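You operate a simulated robot arm through the tools that you are given. There is no shell and no other tool. Be economical: measure what you need, move in short steps, check, and stop when the job is done.

You run a simulated robot arm. Do the job below in one go: nothing can be reset, and whatever is moved stays where it is left.

JOB
Change the purple cap on the bench port for the grey one and seal the joint.
Fine: the purple cap goes in the cream tray; clamp shut, its thumbscrew tight; the gaskets stay. Set down upright: what you pick out.
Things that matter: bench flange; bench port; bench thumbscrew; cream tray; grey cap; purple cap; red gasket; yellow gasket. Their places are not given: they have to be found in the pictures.

The check looks at the end state, three seconds after you hand in, the way a careful person would. Anything else that was tipped, shoved, dropped, spilled or broken makes it a failure. A push-on lid holds only when it is set on centred and level and pressed home; a screw cap is set on level and turned clockwise until tight.

ROBOT AND FRAMES
A 6-joint arm with a two-finger parallel gripper, fixed in place. Base frame: the origin is at the foot of the arm, x ahead of it, y to its left, z up; the work surface is at about z = 880. Lengths are in mm, angles in rad, forces in N, time in s.
With the tool pointing down near the work surface it reaches from about 160 to 740 mm from the base axis. Its first joint turns from -2.897 to 2.897 rad. Payload 3.91 kg.
The tool frame sits at the grasp point between the pads (the TCP): z along the fingers, y along the line on which they close. The tips reach 30 mm beyond it. Largest opening 110 mm; finger width 20, thickness 10; the body of the gripper, 48 by 112 mm, starts 55 mm behind the TCP.
Orientation is that of the tool frame in the base frame, as [roll, pitch, yaw] about the fixed x, y, z axes, in that order (R = Rz(yaw) Ry(pitch) Rx(roll)). With the fingers straight down and closing along the base's y, the tool's x points along the base's -x, its y along +y and its z along -z.

CONTROLS
- The arm moves only by the tool drive_tool. Its argument "targets" is a list of rows, each a list of 3 entries, a list of its own where there are three numbers: the closure, from 0 (fully open) to 1 (shut), then the shift along the tool's x, y, z in mm, then the turn, a rotation vector about the tool's x, y, z in rad. In form: [[grip, [tx, ty, tz], [wx, wy, wz]], ...]. A call has 1 to 20 rows; each row is the pose to reach, as a shift and turn from the pose commanded when the call began, along the tool's axes at that moment. Rows are played at 5 a second. More than 50 mm and 0.15 rad between two rows, or a gripper value outside its range, and nothing of the call is played. A pose out of reach is approached as far as the arm can. The call stops where the force on the tool passes 90 N (or 10 N more than at its start, if that is more) or the arm is blocked; 0.2 s more then pass. The fingers move at their own pace (about 45 mm/s each) and stop on an object; they squeeze with about 34 N. The grip force told is the motor's: it shows also when the fingers shut on nothing. Time passes only in rows, and 0.2 s behind the last, so rows that repeat a pose let the fingers close. The reply holds the time, the measured pose of the TCP, the force on the tool along the base axes, the opening and the grip force, in the units named above and with some noise, with the torque about the TCP (base axes, N m) and any sound that the robot's microphone picked up, and new pictures: "pictures" is both (left out), scene, wrist or none.
- Cameras (640 x 400 px; columns grow to the right, rows downward): "scene" is fixed at [220.6, 497.8, 1644.2]; the picture's right is [-0.56, 0.83, 0.00], its down [0.83, 0.55, -0.08] and it looks along [-0.07, -0.04, -1.00] (base axes); focal length 353 px, centre (320, 200). "wrist" rides on the gripper at [71, 22, -107] in the tool frame; the picture's right is [-0.29, 0.96, 0.00], its down [-0.76, -0.23, -0.61] and it looks along [-0.58, -0.18, 0.79] (tool axes); focal length 243 px, centre (320, 200).
- slide_trunk(by): slides the trunk up (or, below 0, down) by that many mm; the arm rides with it, the base frame stays. It gives what a move gives, with no picture.
- probe_pixels(camera, pixels): for up to 12 pixels [column, row] of the newest picture of that camera ("zoom" is the newest enlarged one), the place [x, y, z] in the base frame of the surface seen there, good to about 2 mm. No time passes.
- enlarge(camera, box): a new picture of the part [left, top, right, bottom] of that camera's present view, enlarged. No time passes.
- hand_in(): hands the job in; it is judged then, once.

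Keep the steps short. Do not move on a guess: measure, check each grasp and each placing, and mend mistakes. In all there are 80 turns and 200 pictures (those below and enlarged ones count). Leave the gripper open and the arm clear of the work at the hand-in unless told otherwise, and finish with a single line.

The tools are called after "Call:" as name(argument=value, ...) on one line, values as JSON. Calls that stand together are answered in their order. drive_tool: Moves the arm, as the interface text tells. Its arguments: {"type":"object","properties":{"targets":{"type":"array"},"pictures":{"type":"string","enum":["both","scene","wrist","none"]}},"required":["targets"]} The other tools are called the same way: slide_trunk (by) slides the trunk up or down; probe_pixels (camera, pixels) gives the place of the surface under pixels of a picture; enlarge (camera, box) takes an enlarged picture of a part of a camera's view; hand_in () hands the job in.

At the start:

```text
time_s: 0.0
tool_pos: [212.5, 329.2, 1210.9]
tool_rot: [-3.14, 0.001, 3.141]
contact_force: [0.1, -1.0, 0.3]
ft_torque: [-0.01, 0.05, 0.03]
grip_width: 109.8
gripper_force: 0.0
trunk travel left (down, up): [-525.0, 65.0]
```

scene: 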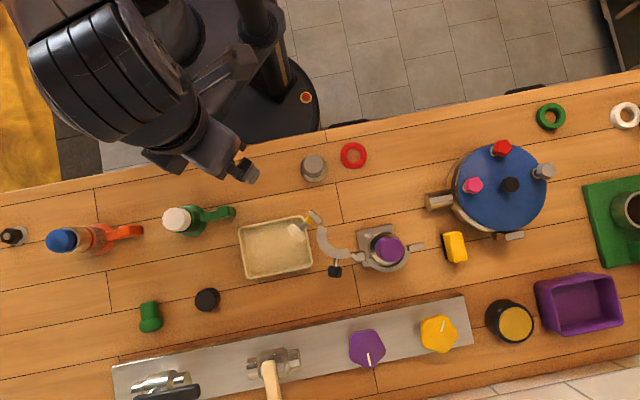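
wrist: 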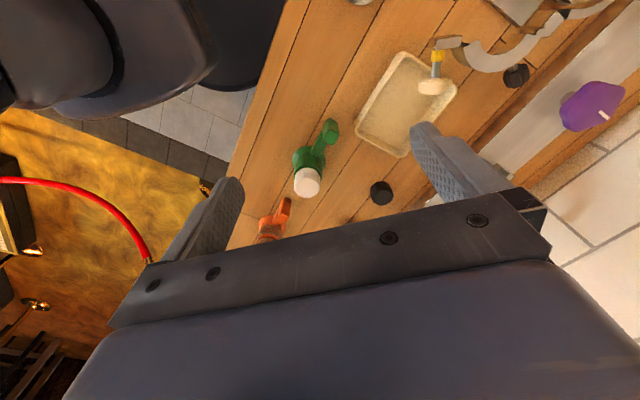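

The scene shows an open clamp around (330,240), a port with a purple cap at (388,250), a cream tray at (275,247), and grey caps at (314,168) and (543,172). I'll look closer first.

Call:
enlarge(camera="scene", box=[280, 190, 440, 290])

Call:
enlarge(camera="scene", box=[420, 90, 580, 250])

Call:
enlarge(camera="scene", box=[280, 120, 400, 200])

```text
4.00 times, centred on (360, 240) of scene
```

zoom: 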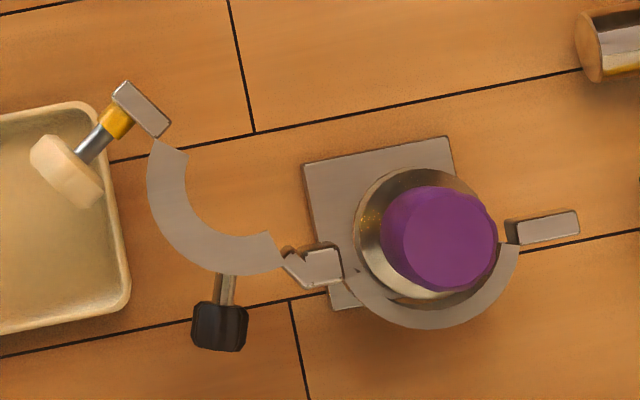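

```text
2.50 times, centred on (500, 170) of scene
```

zoom: 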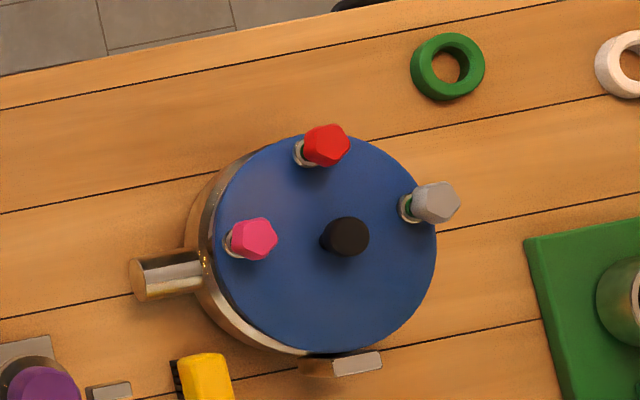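

```text
5.00 times, centred on (340, 160) of scene
```

zoom: 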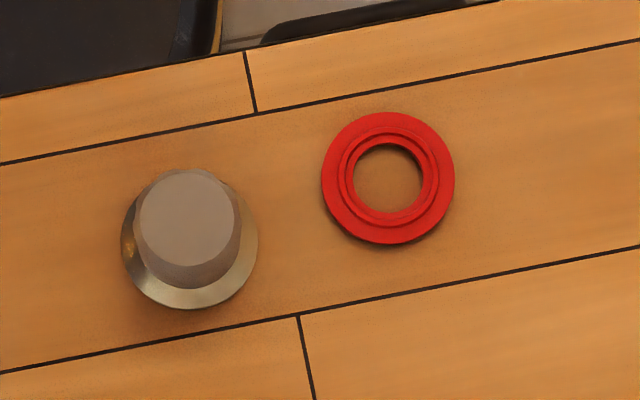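

Grey cap (matching flanged type) sits at (314,168); the port's clamp is open. I'll probe heights and positions.

Call:
probe_pixels(camera="scene", pixels=[[313, 164], [326, 178], [331, 184], [388, 248], [371, 245], [377, 256], [416, 247], [325, 240], [335, 271], [312, 217], [296, 232], [360, 257]])

Call:
probe_pixels(camera="scene", pixels=[[275, 247], [243, 229], [308, 219], [313, 265], [249, 278], [303, 170], [300, 185], [395, 270], [359, 235], [340, 252], [405, 256], [337, 262]])

Call:
enlarge(camera="wrist", box=[380, 0, 640, 160])

```text
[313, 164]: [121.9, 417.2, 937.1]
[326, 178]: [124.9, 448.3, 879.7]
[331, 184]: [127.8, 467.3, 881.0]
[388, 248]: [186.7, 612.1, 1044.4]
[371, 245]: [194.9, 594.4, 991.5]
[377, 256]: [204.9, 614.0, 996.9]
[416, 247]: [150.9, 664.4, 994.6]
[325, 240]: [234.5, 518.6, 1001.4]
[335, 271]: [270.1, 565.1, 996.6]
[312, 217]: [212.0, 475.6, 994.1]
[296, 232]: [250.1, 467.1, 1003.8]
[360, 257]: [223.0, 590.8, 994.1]
```

```text
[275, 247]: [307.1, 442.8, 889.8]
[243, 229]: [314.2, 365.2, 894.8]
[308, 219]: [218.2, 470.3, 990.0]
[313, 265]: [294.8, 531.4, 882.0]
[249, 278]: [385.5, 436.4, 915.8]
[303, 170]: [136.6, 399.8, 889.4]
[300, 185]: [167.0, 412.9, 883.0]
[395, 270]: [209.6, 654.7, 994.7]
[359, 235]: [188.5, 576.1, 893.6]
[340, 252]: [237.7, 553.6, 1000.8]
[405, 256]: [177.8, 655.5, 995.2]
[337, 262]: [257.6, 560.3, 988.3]
```

```text
2.46 times, centred on (510, 80) of wrist
```

zoom: 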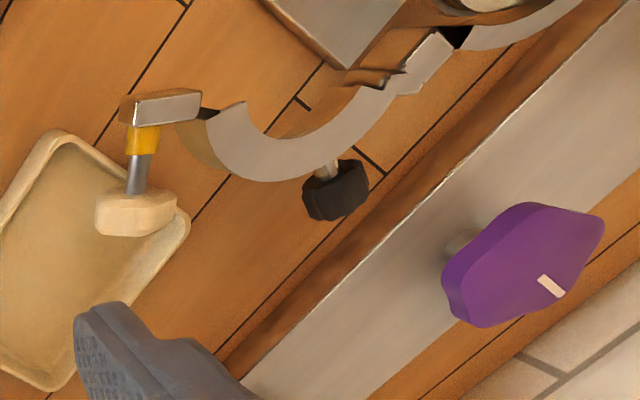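

The port's joint is at z≈990 (port centre near (187,612)), the fixed half lies on its far side and the swing half is open over the tray. I'll move high to look at the port with the wrist camera.

Call:
drive_tool(targets=[[0, [20, 40, 5], [0, 0, 0]], [0, [40, 80, 10], [0, 0, 0]], [0, [60, 120, 15], [0, 0, 0]], [0, [80, 160, 20], [0, 0, 0]], [0, [100, 200, 25], [0, 0, 0]], [0, [120, 240, 30], [0, 0, 0]], [0, [140, 280, 35], [0, 0, 0]], [0, [157, 320, 40], [0, 0, 0]]])

```text
time_s: 1.8
tool_pos: [65.3, 629.2, 1174.6]
tool_rot: [-3.142, -0.001, -3.141]
contact_force: [0.0, -0.4, 0.7]
ft_torque: [0.07, -0.01, -0.03]
grip_width: 110.1
gripper_force: 0.0
out of reach, approached as far as the arm can: row 8
trunk travel left (down, up): [-525.0, 65.0]
```

scene: 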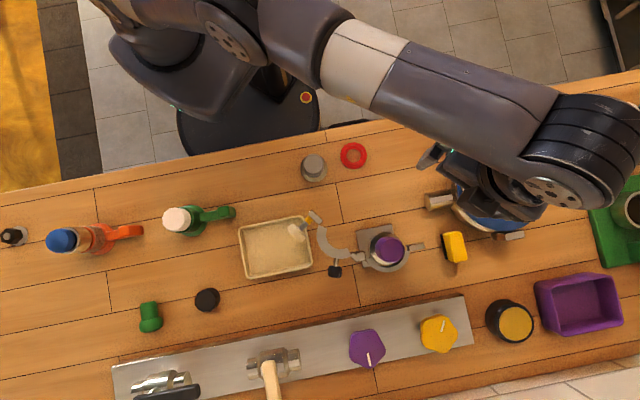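
wrist: 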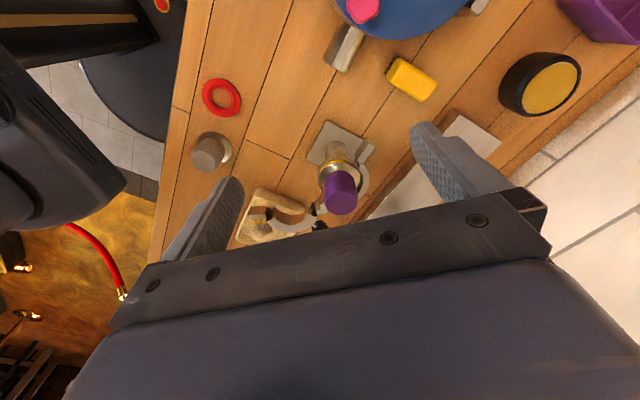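

Call:
enlarge(camera="wrist", box=[230, 110, 410, 250])

```text
2.86 times, centred on (320, 180) of wrist
```

zoom: 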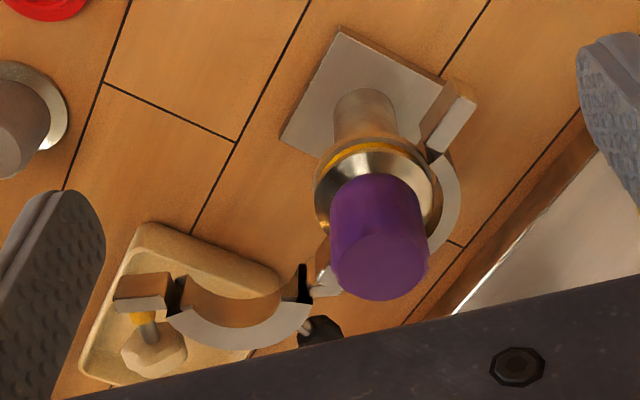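

Call:
enlarge(camera="scene", box=[350, 220, 430, 280])

Call:
probe_pixels(camera="scene", pixels=[[392, 250], [383, 250], [401, 250], [392, 241], [392, 259], [371, 240], [374, 257], [384, 264], [396, 238], [390, 268], [378, 236], [404, 250]])

```text
6.67 times, centred on (390, 250) of scene
```

zoom: 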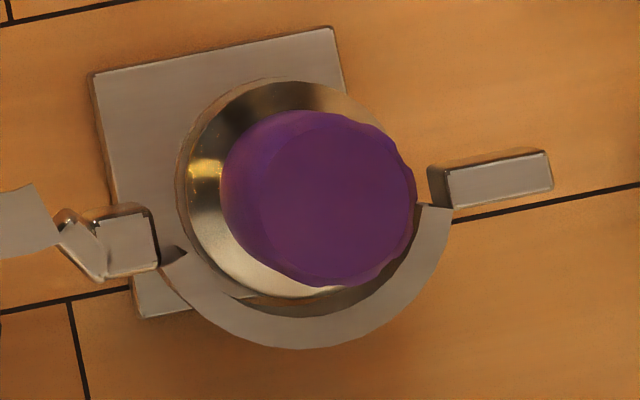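

```text
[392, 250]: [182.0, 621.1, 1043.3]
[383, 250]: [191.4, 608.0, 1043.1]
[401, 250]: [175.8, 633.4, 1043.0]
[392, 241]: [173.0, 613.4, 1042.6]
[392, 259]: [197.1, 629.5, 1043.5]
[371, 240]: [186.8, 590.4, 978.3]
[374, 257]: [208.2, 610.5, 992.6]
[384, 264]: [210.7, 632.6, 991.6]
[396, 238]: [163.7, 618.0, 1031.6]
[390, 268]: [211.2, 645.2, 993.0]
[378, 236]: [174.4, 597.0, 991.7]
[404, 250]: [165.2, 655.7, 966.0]
```

The cap's centre is about (182,620), knob ~40 wide, top z 1043; yellow gasket lies under it. Move above the cap at a safe height.

Call:
drive_tool(targets=[[0, [-30, -3, 0], [0, 0, 0]], [0, [-60, -6, 0], [0, 0, 0]], [0, [-90, -8, 0], [0, 0, 0]], [0, [-117, -9, 10], [0, 0, 0]]], pictures="none")

```text
time_s: 2.8
tool_pos: [181.0, 621.2, 1160.7]
tool_rot: [-3.141, 0.001, 3.141]
contact_force: [-0.1, -1.2, -0.4]
ft_torque: [-0.01, 0.02, -0.03]
grip_width: 109.8
gripper_force: 0.0
trunk travel left (down, up): [-525.0, 65.0]
```

On centre. Descend to just above the cap and check.

Call:
drive_tool(targets=[[0, [-1, -1, 30], [0, 0, 0]], [0, [-1, -1, 60], [0, 0, 0]], [0, [-1, -1, 80], [0, 0, 0]]])

```text
time_s: 3.6
tool_pos: [182.7, 619.9, 1082.5]
tool_rot: [-3.14, 0.0, 3.141]
contact_force: [-1.1, -0.7, 0.5]
ft_torque: [0.0, 0.01, 0.0]
grip_width: 110.1
gripper_force: 0.1
trunk travel left (down, up): [-525.0, 65.0]
```

scene: 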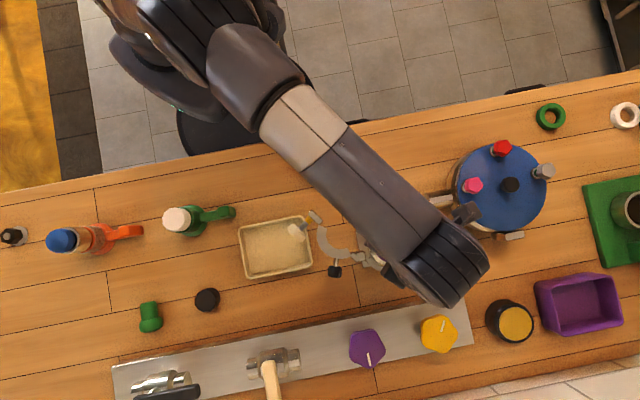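
wrist: 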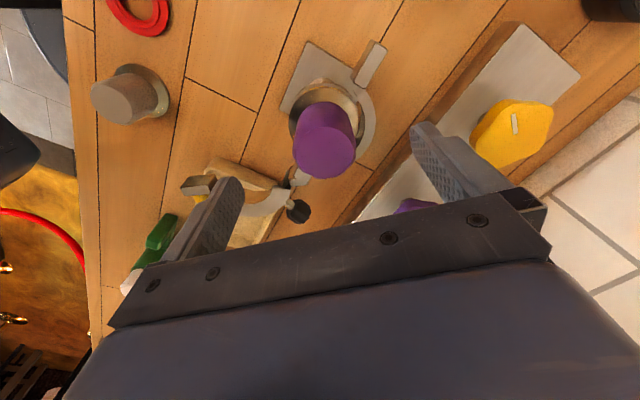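

Cap is between the fingers. Descend to TCP z≈1030 (tips ~1000, above the flange) and close.

Call:
drive_tool(targets=[[0, [0, 0, 20], [0, 0, 0]], [0, [0, 0, 40], [0, 0, 0]], [0, [0, 0, 51], [0, 0, 0]], [0, [0, 0, 51], [0, 0, 0]], [1, [0, 0, 51], [0, 0, 0]], [1, [0, 0, 51], [0, 0, 0]], [1, [0, 0, 51], [0, 0, 0]], [1, [0, 0, 51], [0, 0, 0]], [1, [0, 0, 51], [0, 0, 0]], [1, [0, 0, 51], [0, 0, 0]]])

```text
time_s: 5.8
tool_pos: [181.2, 621.6, 1032.0]
tool_rot: [3.141, 0.002, -3.142]
contact_force: [0.6, 0.9, 0.7]
ft_torque: [0.03, -0.03, -0.03]
grip_width: 45.0
gripper_force: 34.1
trunk travel left (down, up): [-525.0, 65.0]
```

scene: 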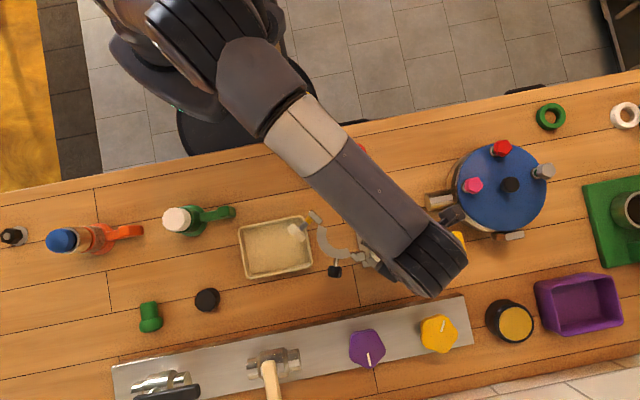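
wrist: 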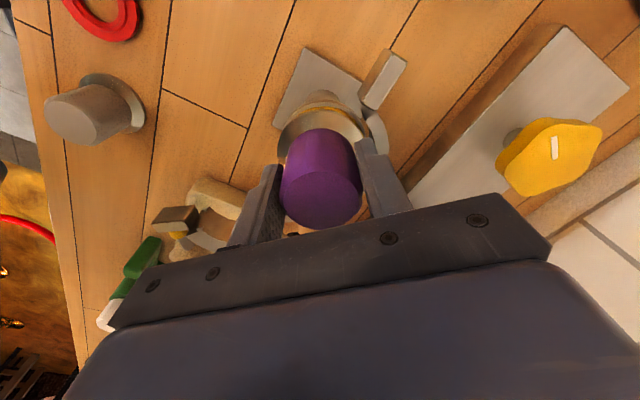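

Gripped at 45 mm. Lift slightly first, watching the force.

Call:
drive_tool(targets=[[1, [0, 0, -3], [0, 0, 0]], [1, [0, 0, -8], [0, 0, 0]], [1, [0, 0, -15], [0, 0, 0]]], pictures="wrist")

Call:
enlarge(camera="wrist", box=[240, 70, 420, 250])

```text
time_s: 6.6
tool_pos: [183.3, 618.8, 1047.9]
tool_rot: [3.141, 0.0, -3.141]
contact_force: [0.1, -0.1, -0.3]
ft_torque: [-0.01, 0.0, 0.0]
grip_width: 47.2
gripper_force: 0.0
trunk travel left (down, up): [-525.0, 65.0]
```

wrist: 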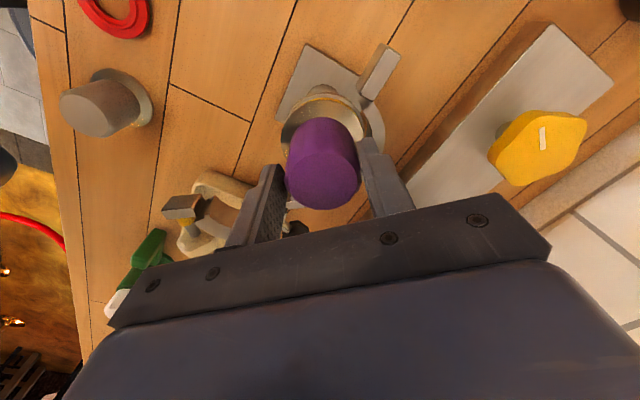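

```text
2.22 times, centred on (330, 160) of wrist
```

zoom: 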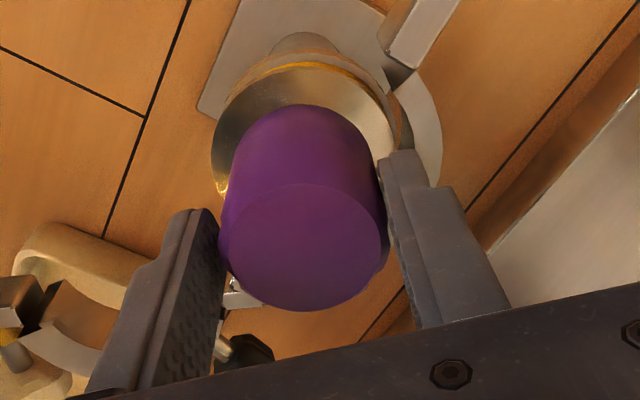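

The fingers read 47 mm with no force: the grip slipped and the cap stayed. Close again without moving to see.

Call:
drive_tool(targets=[[1, [0, 0, 0], [0, 0, 0]], [1, [0, 0, 0], [0, 0, 0]], [1, [0, 0, 0], [0, 0, 0]]], pictures="none")

Call:
probe_pixels(camera="wrist", pixels=[[325, 185], [325, 140], [300, 130], [340, 200], [310, 200], [305, 110]])

```text
time_s: 7.4
tool_pos: [183.3, 620.6, 1048.5]
tool_rot: [3.14, -0.001, -3.141]
contact_force: [0.7, 8.4, 8.3]
ft_torque: [0.32, -0.27, 0.03]
grip_width: 40.5
gripper_force: 34.2
trunk travel left (down, up): [-525.0, 65.0]
```

```text
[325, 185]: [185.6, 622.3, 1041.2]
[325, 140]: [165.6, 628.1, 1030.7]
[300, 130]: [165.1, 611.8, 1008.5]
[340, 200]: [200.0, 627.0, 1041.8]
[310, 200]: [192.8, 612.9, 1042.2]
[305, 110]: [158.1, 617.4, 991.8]
```

It's now holding higher up at 40.5 mm: the knob tapers. I'll reopen, go lower (z 1028), close and lift just 2 mm to read the forces.

Call:
drive_tool(targets=[[0.4, [0, 0, 0], [0, 0, 0]], [0.4, [0, 0, 0], [0, 0, 0]], [0.4, [0, 0, 10], [0, 0, 0]], [0.4, [0, 0, 20], [0, 0, 0]], [1, [0, 0, 20], [0, 0, 0]], [1, [0, 0, 20], [0, 0, 0]], [1, [0, 0, 20], [0, 0, 0]], [1, [0, 0, 20], [0, 0, 0]]], pictures="none")

Call:
drive_tool(targets=[[1, [0, 0, -1], [0, 0, 0]], [1, [0, 0, -2], [0, 0, 0]]], pictures="wrist")

```text
time_s: 9.2
tool_pos: [183.0, 621.3, 1026.5]
tool_rot: [-3.142, -0.002, 3.141]
contact_force: [0.8, 5.2, 1.6]
ft_torque: [0.11, 0.02, -0.04]
grip_width: 41.0
gripper_force: 33.8
trunk travel left (down, up): [-525.0, 65.0]
```

```text
time_s: 9.8
tool_pos: [183.1, 619.5, 1026.8]
tool_rot: [-3.14, 0.0, -3.14]
contact_force: [2.8, 7.5, -3.9]
ft_torque: [0.18, -0.1, -0.02]
grip_width: 40.7
gripper_force: 34.2
trunk travel left (down, up): [-525.0, 65.0]
```

wrist: 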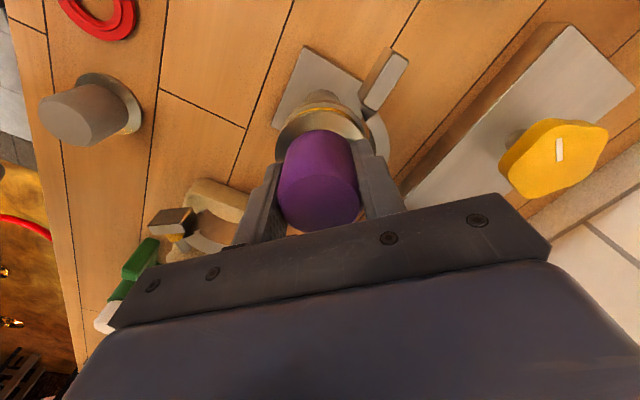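

Now gripped firmly at 40.7 mm. Continue lifting gently.

Call:
drive_tool(targets=[[1, [0, 0, -2], [0, 0, 0]], [1, [0, 0, -4], [0, 0, 0]]], pictures="none")

Call:
drive_tool(targets=[[1, [0, 0, -3], [0, 0, 0]], [1, [0, 0, -6], [0, 0, 0]]], pictures="wrist")

Call:
enlarge(camera="wrist", box=[240, 70, 420, 250])

```text
time_s: 10.4
tool_pos: [183.2, 620.0, 1033.7]
tool_rot: [3.139, 0.0, 3.14]
contact_force: [0.3, 6.4, -0.3]
ft_torque: [0.25, -0.02, -0.02]
grip_width: 40.7
gripper_force: 33.7
trunk travel left (down, up): [-525.0, 65.0]
```

```text
time_s: 11.0
tool_pos: [183.0, 619.6, 1038.0]
tool_rot: [3.14, 0.0, -3.141]
contact_force: [1.2, 8.3, -5.2]
ft_torque: [0.25, 0.0, -0.01]
grip_width: 41.0
gripper_force: 33.5
trunk travel left (down, up): [-525.0, 65.0]
```

wrist: 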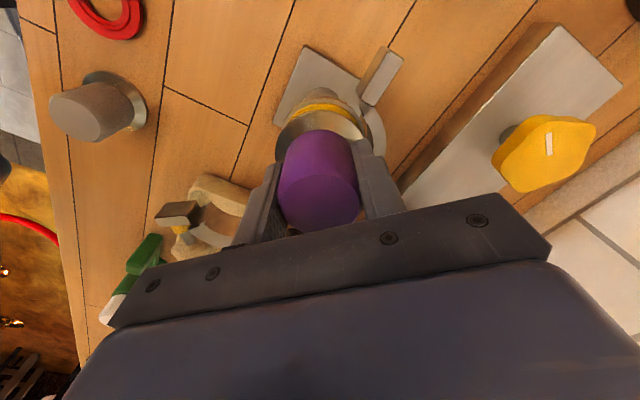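

```text
2.22 times, centred on (330, 160) of wrist
```

zoom: 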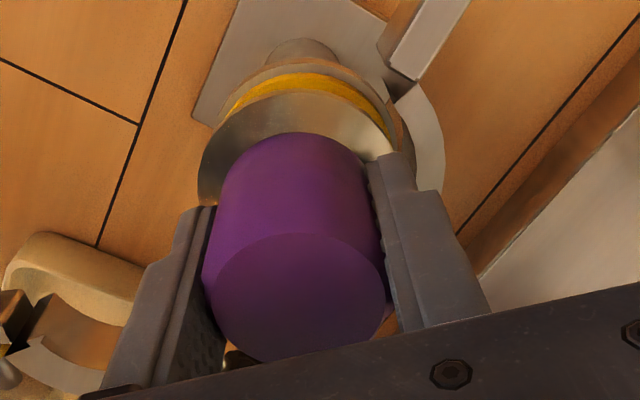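

The cap comes up and the yellow gasket stays on the port. Lift further clear, and probe the tray for its interior.

Call:
drive_tool(targets=[[1, [0, 0, -20], [0, 0, 0]], [1, [0, 0, -45], [0, 0, 0]], [1, [0, 0, -60], [0, 0, 0]]])

Call:
enlarge(camera="scene", box=[220, 190, 360, 290])

Call:
probe_pixels(camera="scene", pixels=[[241, 228], [246, 276], [311, 266], [303, 219], [248, 232], [252, 270], [304, 262], [265, 255], [275, 225], [275, 270], [243, 252], [306, 245]])

```text
time_s: 11.8
tool_pos: [184.8, 618.9, 1097.8]
tool_rot: [-3.141, -0.001, -3.14]
contact_force: [-0.1, -0.3, -2.1]
ft_torque: [0.02, -0.02, 0.03]
grip_width: 41.0
gripper_force: 33.8
trunk travel left (down, up): [-525.0, 65.0]
```

scene: 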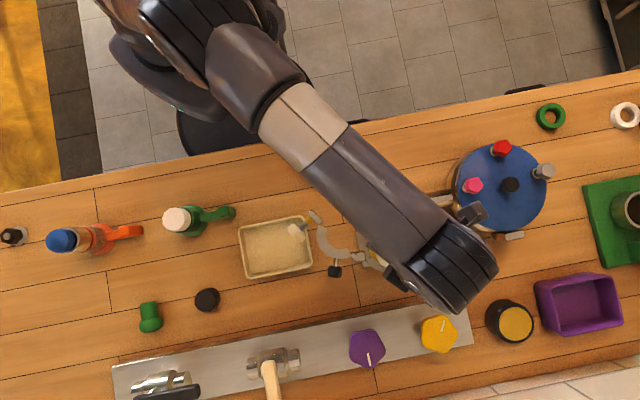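
wrist: 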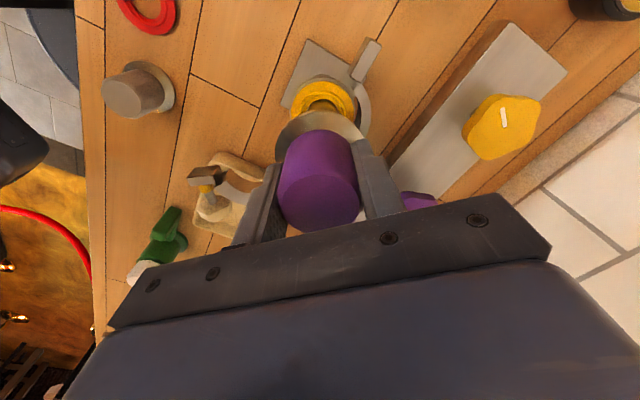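

```text
4.00 times, centred on (290, 240) of scene
```

zoom: 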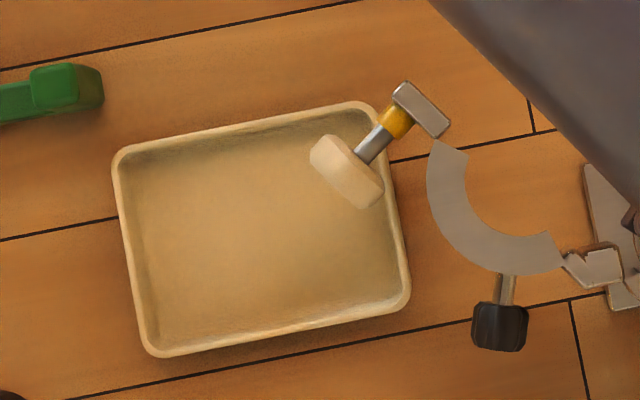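

```text
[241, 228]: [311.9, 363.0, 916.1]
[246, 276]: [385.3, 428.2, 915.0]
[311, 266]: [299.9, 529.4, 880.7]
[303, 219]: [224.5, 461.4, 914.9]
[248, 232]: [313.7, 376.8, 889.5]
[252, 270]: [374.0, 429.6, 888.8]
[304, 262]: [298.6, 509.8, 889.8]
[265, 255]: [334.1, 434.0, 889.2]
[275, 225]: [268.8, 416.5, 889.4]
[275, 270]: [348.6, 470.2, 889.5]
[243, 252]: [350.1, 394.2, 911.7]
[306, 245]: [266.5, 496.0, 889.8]
```

Cap in hand, bottom at z≈1057. Tray floor is z 889, inner width ~83 mm. I'll carry the cap over the tray to (319,430), turning about 15° so the camera stays off the thumbscrew.

Call:
drive_tool(targets=[[1, [-27, -38, 0], [0, 0, -0.05]], [1, [-54, -76, 0], [0, 0, -0.1]], [1, [-81, -113, 0], [0, 0, -0.15]], [1, [-108, -151, 0], [0, 0, -0.2]], [1, [-134, -189, 0], [0, 0, -0.26]]])

Call:
probe_pixels(camera="scene", pixels=[[297, 231], [304, 233], [310, 239], [313, 236], [303, 225]])

Call:
enlarge(camera="wrist", box=[180, 0, 500, 240])

```text
time_s: 13.0
tool_pos: [315.8, 429.4, 1098.5]
tool_rot: [3.141, -0.001, -2.879]
contact_force: [0.1, 0.9, -1.3]
ft_torque: [-0.01, 0.0, 0.01]
grip_width: 40.7
gripper_force: 33.6
trunk travel left (down, up): [-525.0, 65.0]
```

scene: 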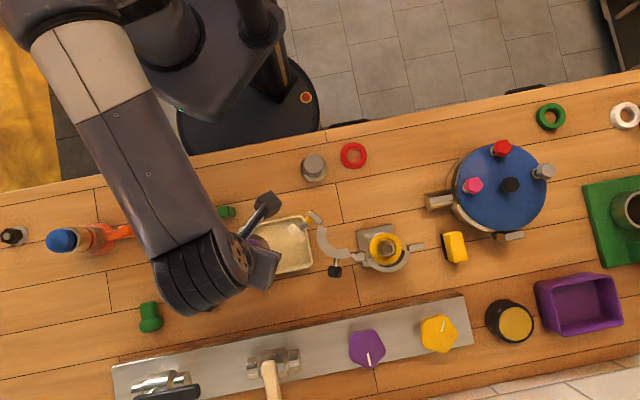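
wrist: 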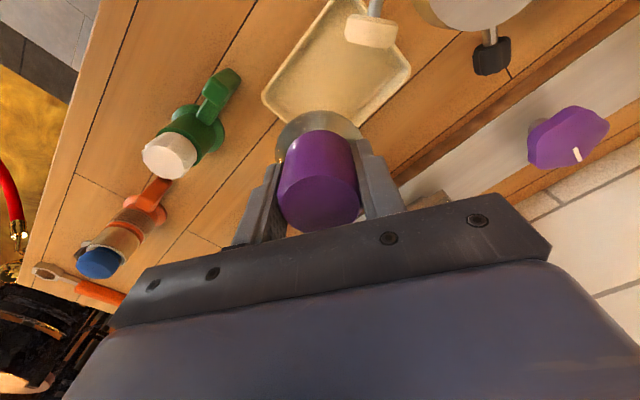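

```text
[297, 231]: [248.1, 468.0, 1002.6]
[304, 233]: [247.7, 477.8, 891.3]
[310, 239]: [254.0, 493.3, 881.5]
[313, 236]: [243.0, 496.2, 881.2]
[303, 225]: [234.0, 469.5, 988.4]
```

```text
1.67 times, centred on (340, 120) of wrist
```

zoom: 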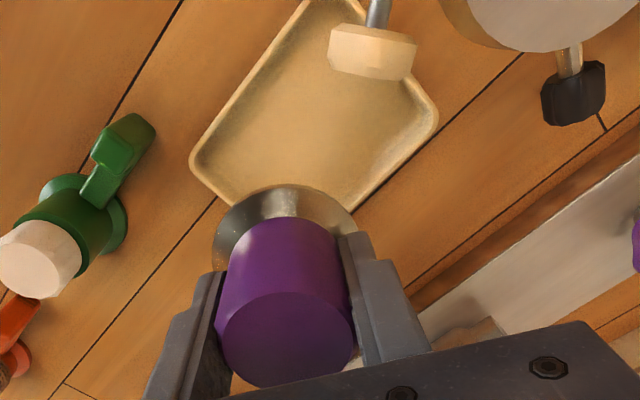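

The cap is above the tray and the yellow gasket sits on the port. Lower it to just over the floor.

Call:
drive_tool(targets=[[1, [-2.5, 1.4, 40], [0, 0, 0]], [1, [-2.5, 1.4, 80], [0, 0, 0]], [1, [-2.5, 1.4, 120], [0, 0, 0]], [1, [-2.5, 1.4, 150], [0, 0, 0]], [1, [-2.5, 1.4, 158], [0, 0, 0]]])

```text
time_s: 14.2
tool_pos: [317.5, 433.3, 940.5]
tool_rot: [3.141, 0.0, -2.881]
contact_force: [-0.5, -0.2, -2.6]
ft_torque: [0.0, -0.02, 0.02]
grip_width: 40.6
gripper_force: 34.1
trunk travel left (down, up): [-525.0, 65.0]
```

scene: 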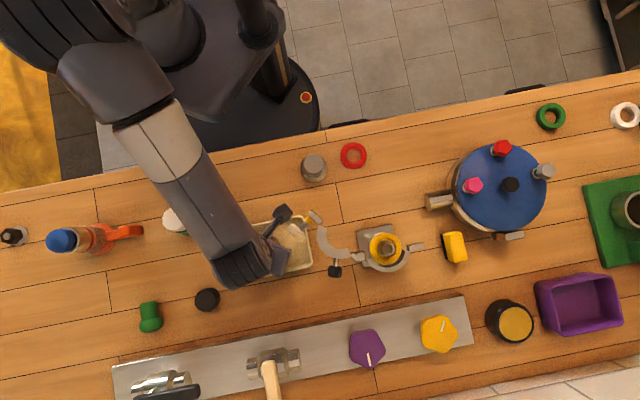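
wrist: 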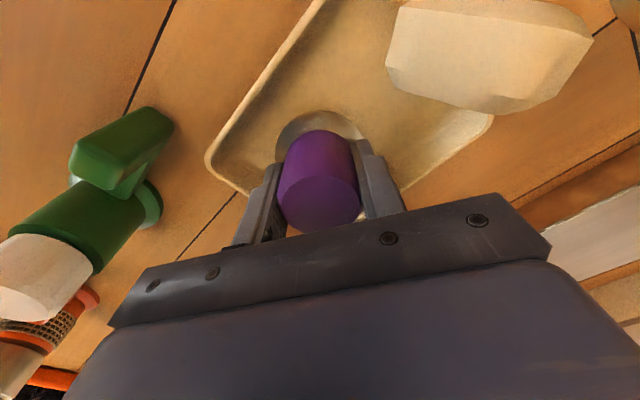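

Inside the tray, 10 mm above the floor. Lower slowly to contact.

Call:
drive_tool(targets=[[1, [0, 0, 4], [0, 0, 0]], [1, [0, 0, 7], [0, 0, 0]], [1, [0, 0, 9], [0, 0, 0]], [1, [0, 0, 10], [0, 0, 0]], [1, [0, 0, 11], [0, 0, 0]]], pictures="none")

```text
time_s: 15.4
tool_pos: [318.6, 433.1, 930.3]
tool_rot: [-3.141, 0.0, -2.882]
contact_force: [0.1, 0.2, -1.6]
ft_torque: [-0.02, -0.01, 0.0]
grip_width: 40.9
gripper_force: 34.2
trunk travel left (down, up): [-525.0, 65.0]
```

Call:
drive_tool(targets=[[1, [0, 0, 1], [0, 0, 0]], [1, [0, 0, 2], [0, 0, 0]], [1, [0, 0, 3], [0, 0, 0]], [1, [0, 0, 4], [0, 0, 0]]], pictures="none")

```text
time_s: 16.4
tool_pos: [318.8, 432.1, 927.9]
tool_rot: [3.137, 0.004, -2.88]
contact_force: [-2.8, -1.6, 26.3]
ft_torque: [-0.39, 0.16, -0.07]
grip_width: 41.0
gripper_force: 33.6
trunk travel left (down, up): [-525.0, 65.0]
```

Seated (26 N). Open a little and rise straight up.

Call:
drive_tool(targets=[[0.48, [0, 0, 2], [0, 0, 0]], [0.48, [0, 0, 2], [0, 0, 0]], [0.48, [0, 0, -20], [0, 0, 0]], [0.48, [0, 0, -60], [0, 0, 0]], [0.48, [0, 0, -100], [0, 0, 0]], [0.48, [0, 0, -150], [0, 0, 0]]])

```text
time_s: 17.8
tool_pos: [318.0, 433.8, 1077.1]
tool_rot: [-3.14, 0.001, -2.881]
contact_force: [0.6, 0.1, 0.7]
ft_torque: [-0.01, -0.05, -0.03]
grip_width: 57.1
gripper_force: 0.1
trunk travel left (down, up): [-525.0, 65.0]
```

scene: 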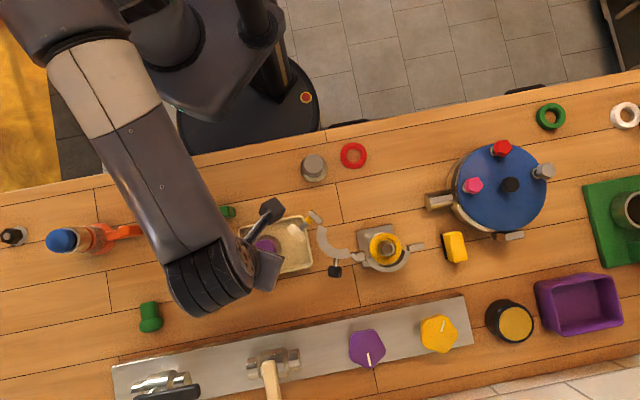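
wrist: 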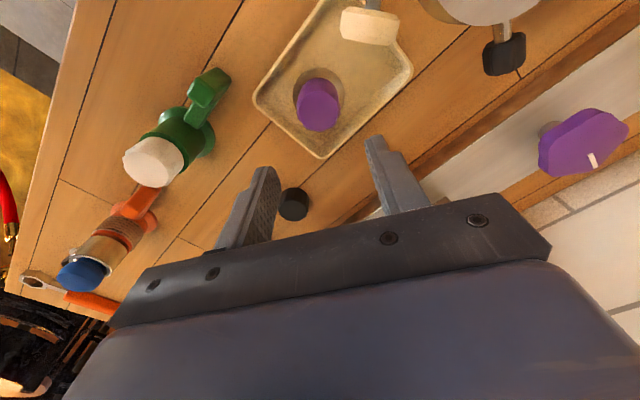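

Purple cap stands upright in the tray. Now look at the port with gasket and the grey cap.

Call:
enlarge(camera="scene", box=[350, 220, 430, 280])

Call:
probe_pixels(camera="scene", pixels=[[370, 247], [375, 235], [386, 229], [400, 236], [404, 248], [373, 257], [386, 266], [400, 260], [386, 243], [379, 247], [315, 164], [308, 164]])

Call:
enlarge(camera="scene", box=[290, 145, 340, 185])

```text
6.67 times, centred on (390, 250) of scene
```

zoom: 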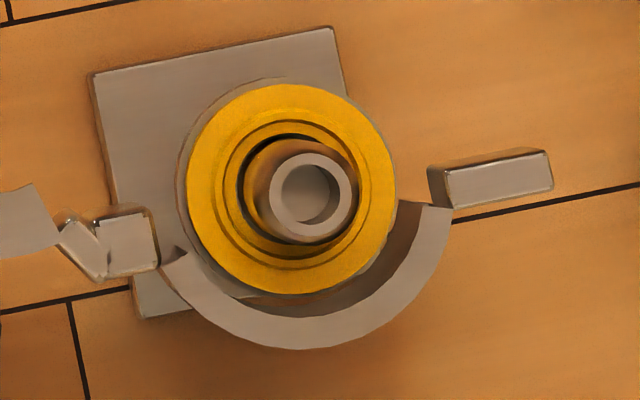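

```text
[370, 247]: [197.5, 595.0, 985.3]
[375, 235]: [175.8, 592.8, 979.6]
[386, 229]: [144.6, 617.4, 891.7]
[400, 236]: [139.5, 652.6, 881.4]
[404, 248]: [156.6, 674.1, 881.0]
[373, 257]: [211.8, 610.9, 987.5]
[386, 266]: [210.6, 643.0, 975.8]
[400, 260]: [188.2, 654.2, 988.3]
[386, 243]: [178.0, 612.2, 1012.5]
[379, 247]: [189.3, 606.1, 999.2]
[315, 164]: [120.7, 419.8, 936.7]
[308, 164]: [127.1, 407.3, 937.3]
```

```text
10.00 times, centred on (315, 165) of scene
```

zoom: 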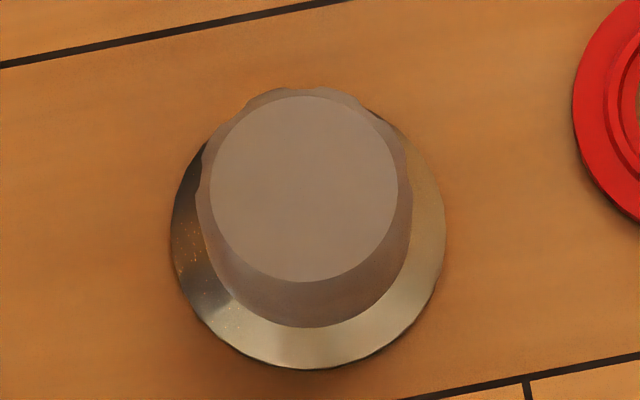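

The port has a central tube rising inside the gasket. I'll probe the gasket ring, tube, clamp and grey cap carefully.

Call:
probe_pixels(camera="zoom", pixels=[[304, 190], [220, 190], [388, 190], [304, 106], [304, 272], [180, 240], [430, 240], [308, 360], [308, 345], [240, 200], [304, 300], [410, 200]])

Call:
enlarge(camera="scene", box=[350, 220, 430, 280])

Call:
probe_pixels(camera="zoom", pixels=[[197, 188], [386, 188], [291, 94], [291, 284], [277, 195], [348, 195], [312, 158], [312, 234], [215, 188], [370, 188], [291, 112], [291, 270]])

```text
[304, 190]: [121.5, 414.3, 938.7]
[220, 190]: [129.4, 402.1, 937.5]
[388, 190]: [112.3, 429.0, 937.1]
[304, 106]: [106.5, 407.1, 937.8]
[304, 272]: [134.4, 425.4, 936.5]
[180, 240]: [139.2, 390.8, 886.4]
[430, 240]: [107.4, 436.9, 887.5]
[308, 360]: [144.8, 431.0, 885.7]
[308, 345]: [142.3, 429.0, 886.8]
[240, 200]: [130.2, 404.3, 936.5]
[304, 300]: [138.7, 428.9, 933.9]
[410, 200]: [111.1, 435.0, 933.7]
```

```text
6.67 times, centred on (390, 250) of scene
```

zoom: 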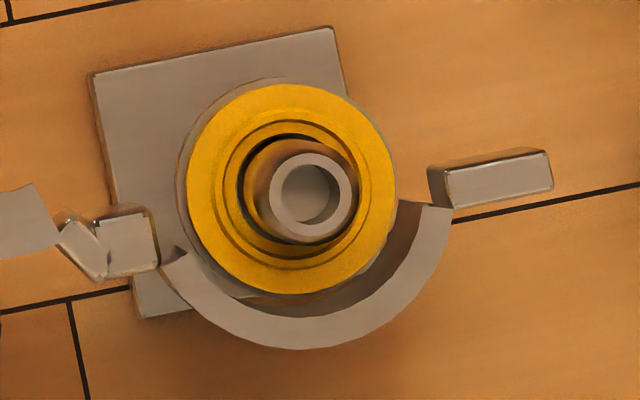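

```text
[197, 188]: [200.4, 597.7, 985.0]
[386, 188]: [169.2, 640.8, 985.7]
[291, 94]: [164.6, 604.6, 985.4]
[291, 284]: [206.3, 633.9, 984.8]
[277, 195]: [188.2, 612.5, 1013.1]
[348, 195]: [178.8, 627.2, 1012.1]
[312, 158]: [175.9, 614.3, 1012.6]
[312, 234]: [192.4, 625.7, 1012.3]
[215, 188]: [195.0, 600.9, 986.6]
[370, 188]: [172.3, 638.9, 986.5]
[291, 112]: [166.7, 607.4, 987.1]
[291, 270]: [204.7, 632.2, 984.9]
```

Port centre is (184.3,619.6), gasket top z≈986; grey cap centre (121,416), top 937. Move above the grey cap and undo the turn.

Call:
drive_tool(targets=[[0.4, [39, 6.7, 0], [0, 0, 0.05]], [0.4, [78, 13.4, 0], [0, 0, 0.1]], [0.4, [117, 20, 0], [0, 0, 0.15]], [0.4, [156, 27, 0], [0, 0, 0.2]], [0.4, [195, 33.6, 0], [0, 0, 0.26]], [0.4, [195, 33.6, 40], [0, 0, 0.26]], [0.4, [195, 33.6, 70], [0, 0, 0.26]]])

```text
time_s: 19.4
tool_pos: [123.6, 413.6, 1004.8]
tool_rot: [-3.141, 0.001, 3.141]
contact_force: [0.5, -0.2, -0.2]
ft_torque: [-0.02, 0.03, 0.0]
grip_width: 65.9
gripper_force: 0.0
trunk travel left (down, up): [-525.0, 65.0]
```

scene: 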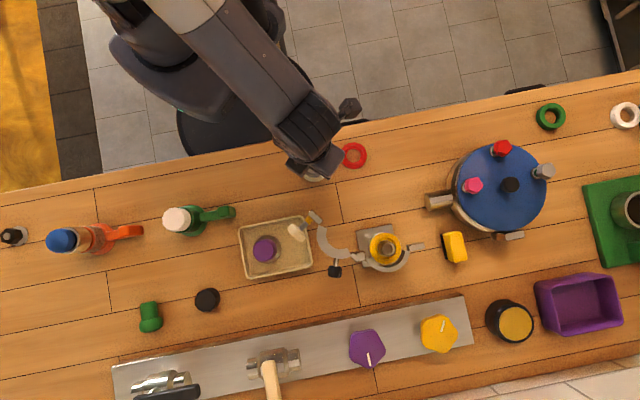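
wrist: 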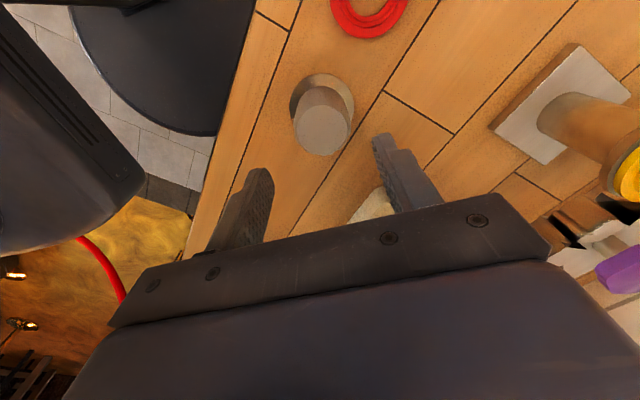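

Centred. Descend around the knob, pausing before closing.

Call:
drive_tool(targets=[[0.4, [0, 0.5, 30], [0, 0, 0]], [0.4, [0, 0.5, 60], [0, 0, 0]], [0.4, [0, 0.5, 75], [0, 0, 0]], [0.4, [0, 0.5, 82], [0, 0, 0]]])

```text
time_s: 20.4
tool_pos: [122.6, 414.4, 924.0]
tool_rot: [-3.141, 0.0, -3.141]
contact_force: [0.9, -0.2, 0.3]
ft_torque: [-0.01, 0.03, 0.0]
grip_width: 65.9
gripper_force: 0.1
trunk travel left (down, up): [-525.0, 65.0]
```

scene: 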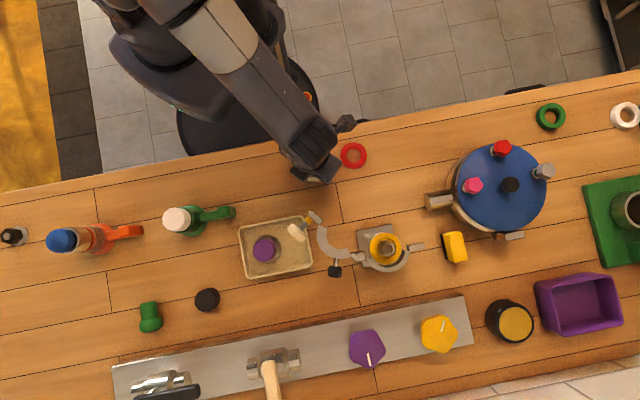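
wrist: 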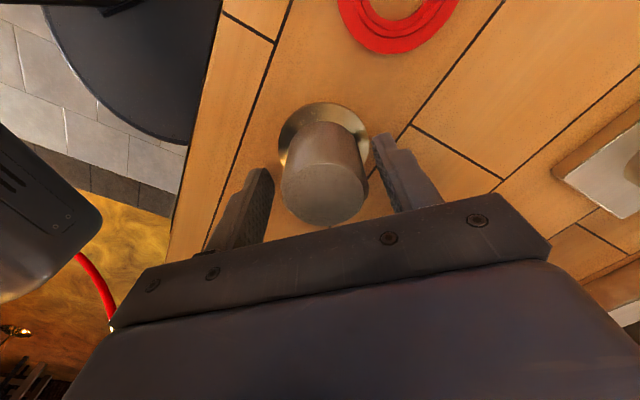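

Knob centred between fingers. Lower 2 mm and close, then hold.

Call:
drive_tool(targets=[[0.4, [0, 0, 2.5], [0, 0, 0]], [1, [0, 0, 2.5], [0, 0, 0]], [1, [0, 0, 2.5], [0, 0, 0]], [1, [0, 0, 2.5], [0, 0, 0]], [1, [0, 0, 2.5], [0, 0, 0]], [1, [0, 0, 2.5], [0, 0, 0]], [1, [0, 0, 2.5], [0, 0, 0]]], pictures="none")

Call:
drive_tool(targets=[[1, [0, 0, -5], [0, 0, 0]], [1, [0, 0, -15], [0, 0, 0]], [1, [0, 0, -30], [0, 0, 0]]], pictures="wrist")

```text
time_s: 22.0
tool_pos: [122.3, 415.9, 921.3]
tool_rot: [3.141, 0.0, -3.141]
contact_force: [1.0, 0.1, -0.1]
ft_torque: [0.02, 0.04, 0.01]
grip_width: 45.2
gripper_force: 33.9
trunk travel left (down, up): [-525.0, 65.0]
```

```text
time_s: 22.8
tool_pos: [120.9, 415.4, 951.5]
tool_rot: [-3.141, 0.001, 3.142]
contact_force: [-0.7, -0.3, -1.8]
ft_torque: [0.01, 0.02, -0.03]
grip_width: 45.0
gripper_force: 34.3
trunk travel left (down, up): [-525.0, 65.0]
```

wrist: 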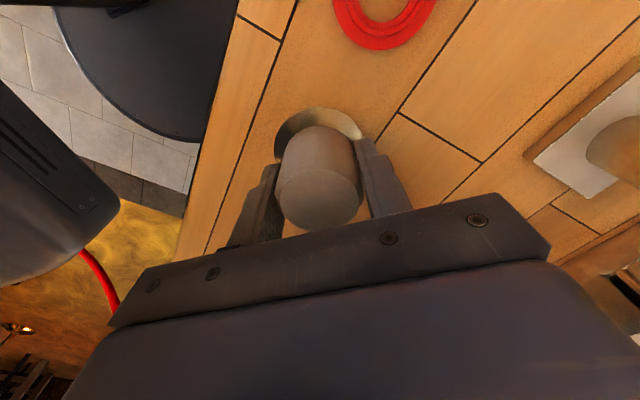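

Held at 45 mm. Raise, then carry over the port.

Call:
drive_tool(targets=[[1, [0, 0, -48], [0, 0, 0]], [1, [0, 0, -96], [0, 0, 0]], [1, [0, 0, -125], [0, 0, 0]], [1, [-12, 40, -125], [0, 0, 0]], [1, [-25, 80, -125], [0, 0, 0]], [1, [-38, 121, -125], [0, 0, 0]], [1, [-51, 163, -125], [0, 0, 0]], [1, [-63, 204, -125], [0, 0, 0]], [1, [-63, 204, -125], [0, 0, 0]]])

Call:
enlarge(camera="wrist", box=[240, 60, 420, 220])

```text
time_s: 24.8
tool_pos: [182.4, 621.3, 1076.2]
tool_rot: [-3.141, 0.001, 3.141]
contact_force: [0.4, 0.3, -2.0]
ft_torque: [0.03, 0.04, 0.03]
grip_width: 45.0
gripper_force: 33.5
trunk travel left (down, up): [-525.0, 65.0]
```

scene: 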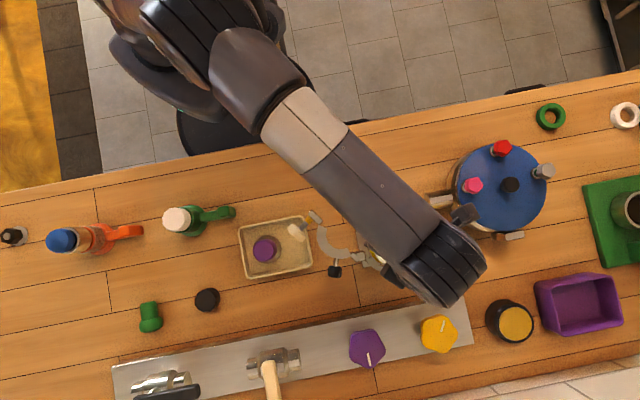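
wrist: 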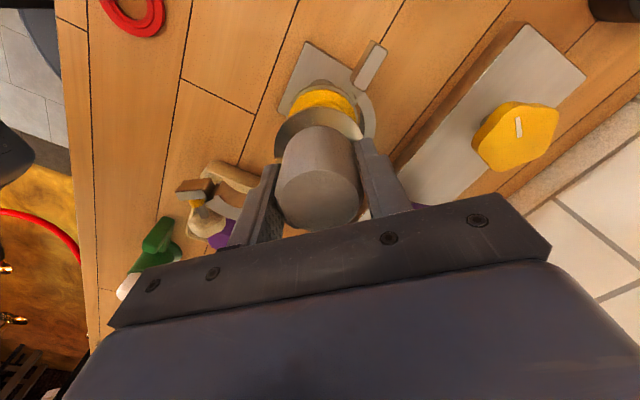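

```text
2.50 times, centred on (330, 140) of wrist
```

zoom: 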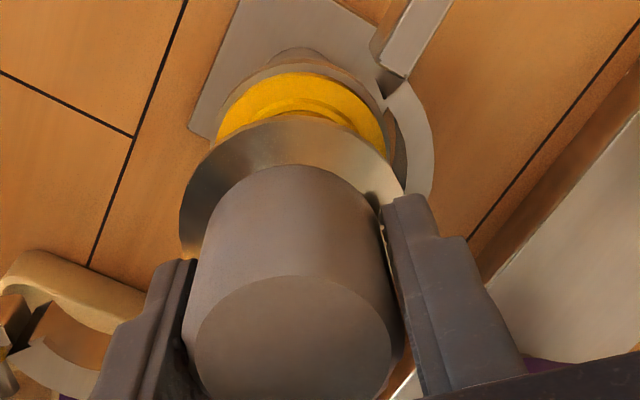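

Call:
probe_pixels(camera="zoom", pixels=[[205, 350], [380, 350], [292, 285], [292, 340], [190, 235], [200, 190], [240, 140], [290, 123], [340, 140], [378, 170], [392, 188], [270, 395]])

Call:
drive_tool(targets=[[1, [0, 0, 0], [0, 0, 0]]], pictures="none")

Call:
drive_tool(targets=[[1, [0, 0, 0], [0, 0, 0]]], pictures="none")

```text
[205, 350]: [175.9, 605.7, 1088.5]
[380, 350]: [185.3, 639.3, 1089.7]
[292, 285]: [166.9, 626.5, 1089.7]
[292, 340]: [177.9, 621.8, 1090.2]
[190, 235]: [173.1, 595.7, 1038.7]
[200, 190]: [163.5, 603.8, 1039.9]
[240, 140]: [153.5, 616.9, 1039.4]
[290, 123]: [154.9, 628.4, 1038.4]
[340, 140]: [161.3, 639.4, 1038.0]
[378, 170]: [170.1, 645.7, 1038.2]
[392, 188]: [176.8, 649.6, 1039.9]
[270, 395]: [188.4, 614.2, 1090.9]
```

```text
time_s: 25.2
tool_pos: [181.9, 621.0, 1075.7]
tool_rot: [3.14, -0.001, -3.14]
contact_force: [-0.8, 0.4, -1.5]
ft_torque: [-0.01, 0.02, 0.02]
grip_width: 45.0
gripper_force: 33.8
trunk travel left (down, up): [-525.0, 65.0]
```

```text
time_s: 25.6
tool_pos: [182.2, 620.0, 1075.1]
tool_rot: [3.141, 0.002, -3.141]
contact_force: [0.6, -0.5, -1.0]
ft_torque: [0.0, -0.02, 0.0]
grip_width: 44.8
gripper_force: 34.1
trunk travel left (down, up): [-525.0, 65.0]
```

Call:
enlarge(camera="wrist", box=[270, 70, 390, 150])

Call:
probe_pixels(camera="zoom", pixels=[[150, 180], [165, 130], [195, 100], [250, 82], [300, 90], [350, 120], [375, 150], [390, 190]])

```text
5.00 times, centred on (330, 110) of wrist
```

zoom: 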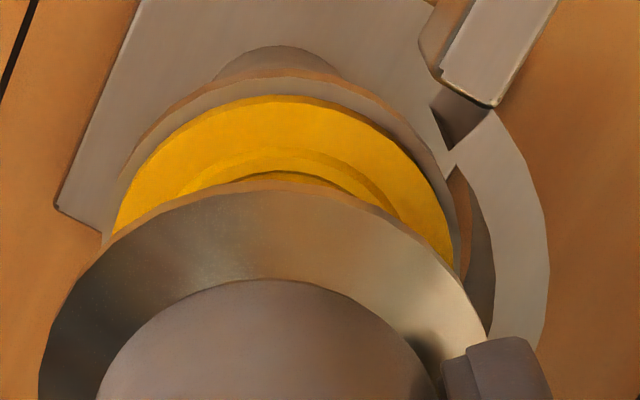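

```text
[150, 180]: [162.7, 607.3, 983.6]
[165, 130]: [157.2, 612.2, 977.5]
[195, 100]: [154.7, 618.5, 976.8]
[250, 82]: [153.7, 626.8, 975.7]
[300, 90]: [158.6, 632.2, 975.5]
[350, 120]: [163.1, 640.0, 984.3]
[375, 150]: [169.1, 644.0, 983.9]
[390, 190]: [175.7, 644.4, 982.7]
```

Call:
probe_pixels(camera="zoom", pixels=[[118, 225], [142, 168], [200, 118], [270, 100], [340, 113], [398, 152], [436, 210], [452, 262], [52, 330], [120, 242], [275, 195], [470, 305]])

```text
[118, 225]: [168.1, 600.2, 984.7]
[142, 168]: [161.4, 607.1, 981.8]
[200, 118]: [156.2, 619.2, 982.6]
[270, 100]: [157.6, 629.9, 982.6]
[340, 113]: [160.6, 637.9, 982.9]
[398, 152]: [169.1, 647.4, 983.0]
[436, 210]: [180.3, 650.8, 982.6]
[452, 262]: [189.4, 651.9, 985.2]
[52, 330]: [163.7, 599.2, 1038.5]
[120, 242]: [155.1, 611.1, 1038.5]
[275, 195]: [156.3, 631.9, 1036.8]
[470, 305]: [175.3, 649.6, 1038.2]
```

Comparing cap and gasket circles in the same camera: the cap needs about +3.4 mm in x and ~0.3 in y. Apply it, and lower to just above the tube.

Call:
drive_tool(targets=[[1, [-3.4, 0.3, 5], [0, 0, 0]], [1, [-3.4, 0.3, 15], [0, 0, 0]], [1, [-3.4, 0.3, 15], [0, 0, 0]]], pictures="wrist")

Call:
drive_tool(targets=[[1, [0, 0, 0], [0, 0, 0]]])

Call:
enlarge(camera="wrist", box=[270, 70, 390, 150])

```text
time_s: 26.4
tool_pos: [187.3, 621.0, 1060.3]
tool_rot: [3.141, 0.0, 3.141]
contact_force: [-0.2, 0.0, -1.2]
ft_torque: [0.0, 0.02, 0.02]
grip_width: 45.2
gripper_force: 33.9
trunk travel left (down, up): [-525.0, 65.0]
```

wrist: 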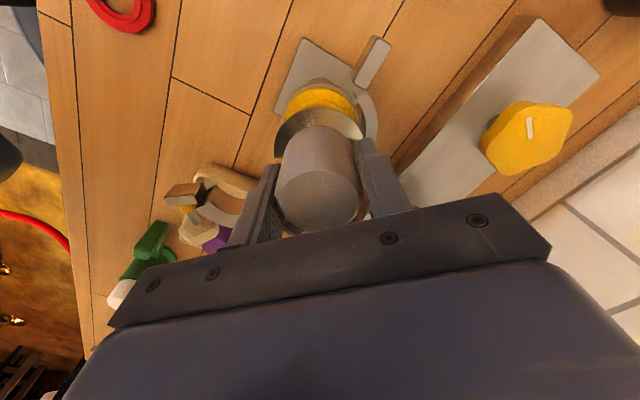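

```text
time_s: 26.8
tool_pos: [188.0, 620.0, 1060.1]
tool_rot: [3.14, 0.0, -3.139]
contact_force: [0.1, -0.2, -1.5]
ft_torque: [-0.01, -0.01, 0.01]
grip_width: 44.7
gripper_force: 33.6
trunk travel left (down, up): [-525.0, 65.0]
```

scene: 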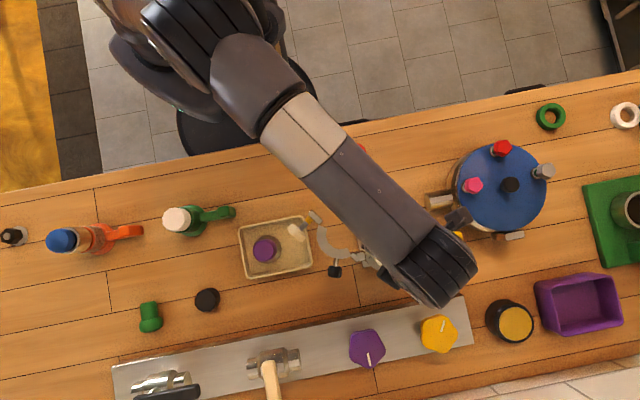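
wrist: 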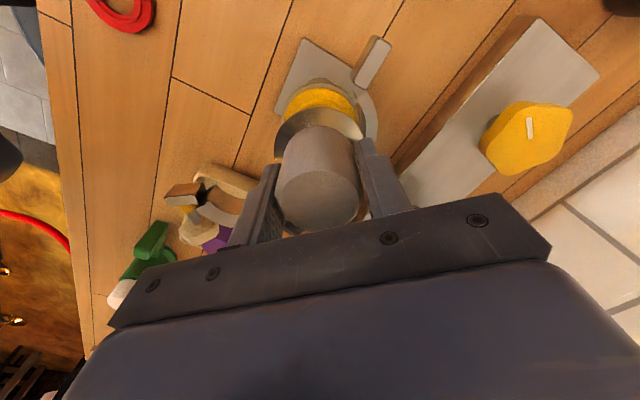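

```text
5.00 times, centred on (330, 110) of wrist
```

zoom: 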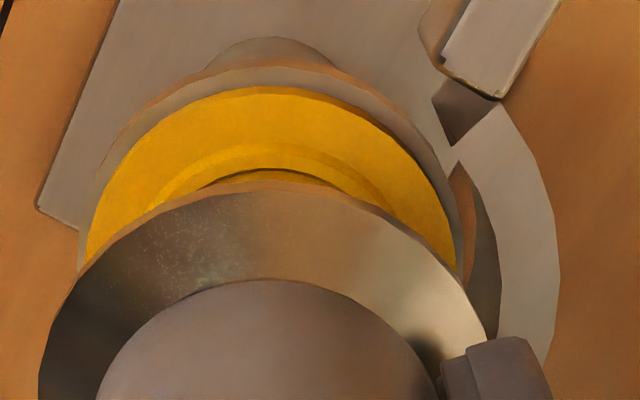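

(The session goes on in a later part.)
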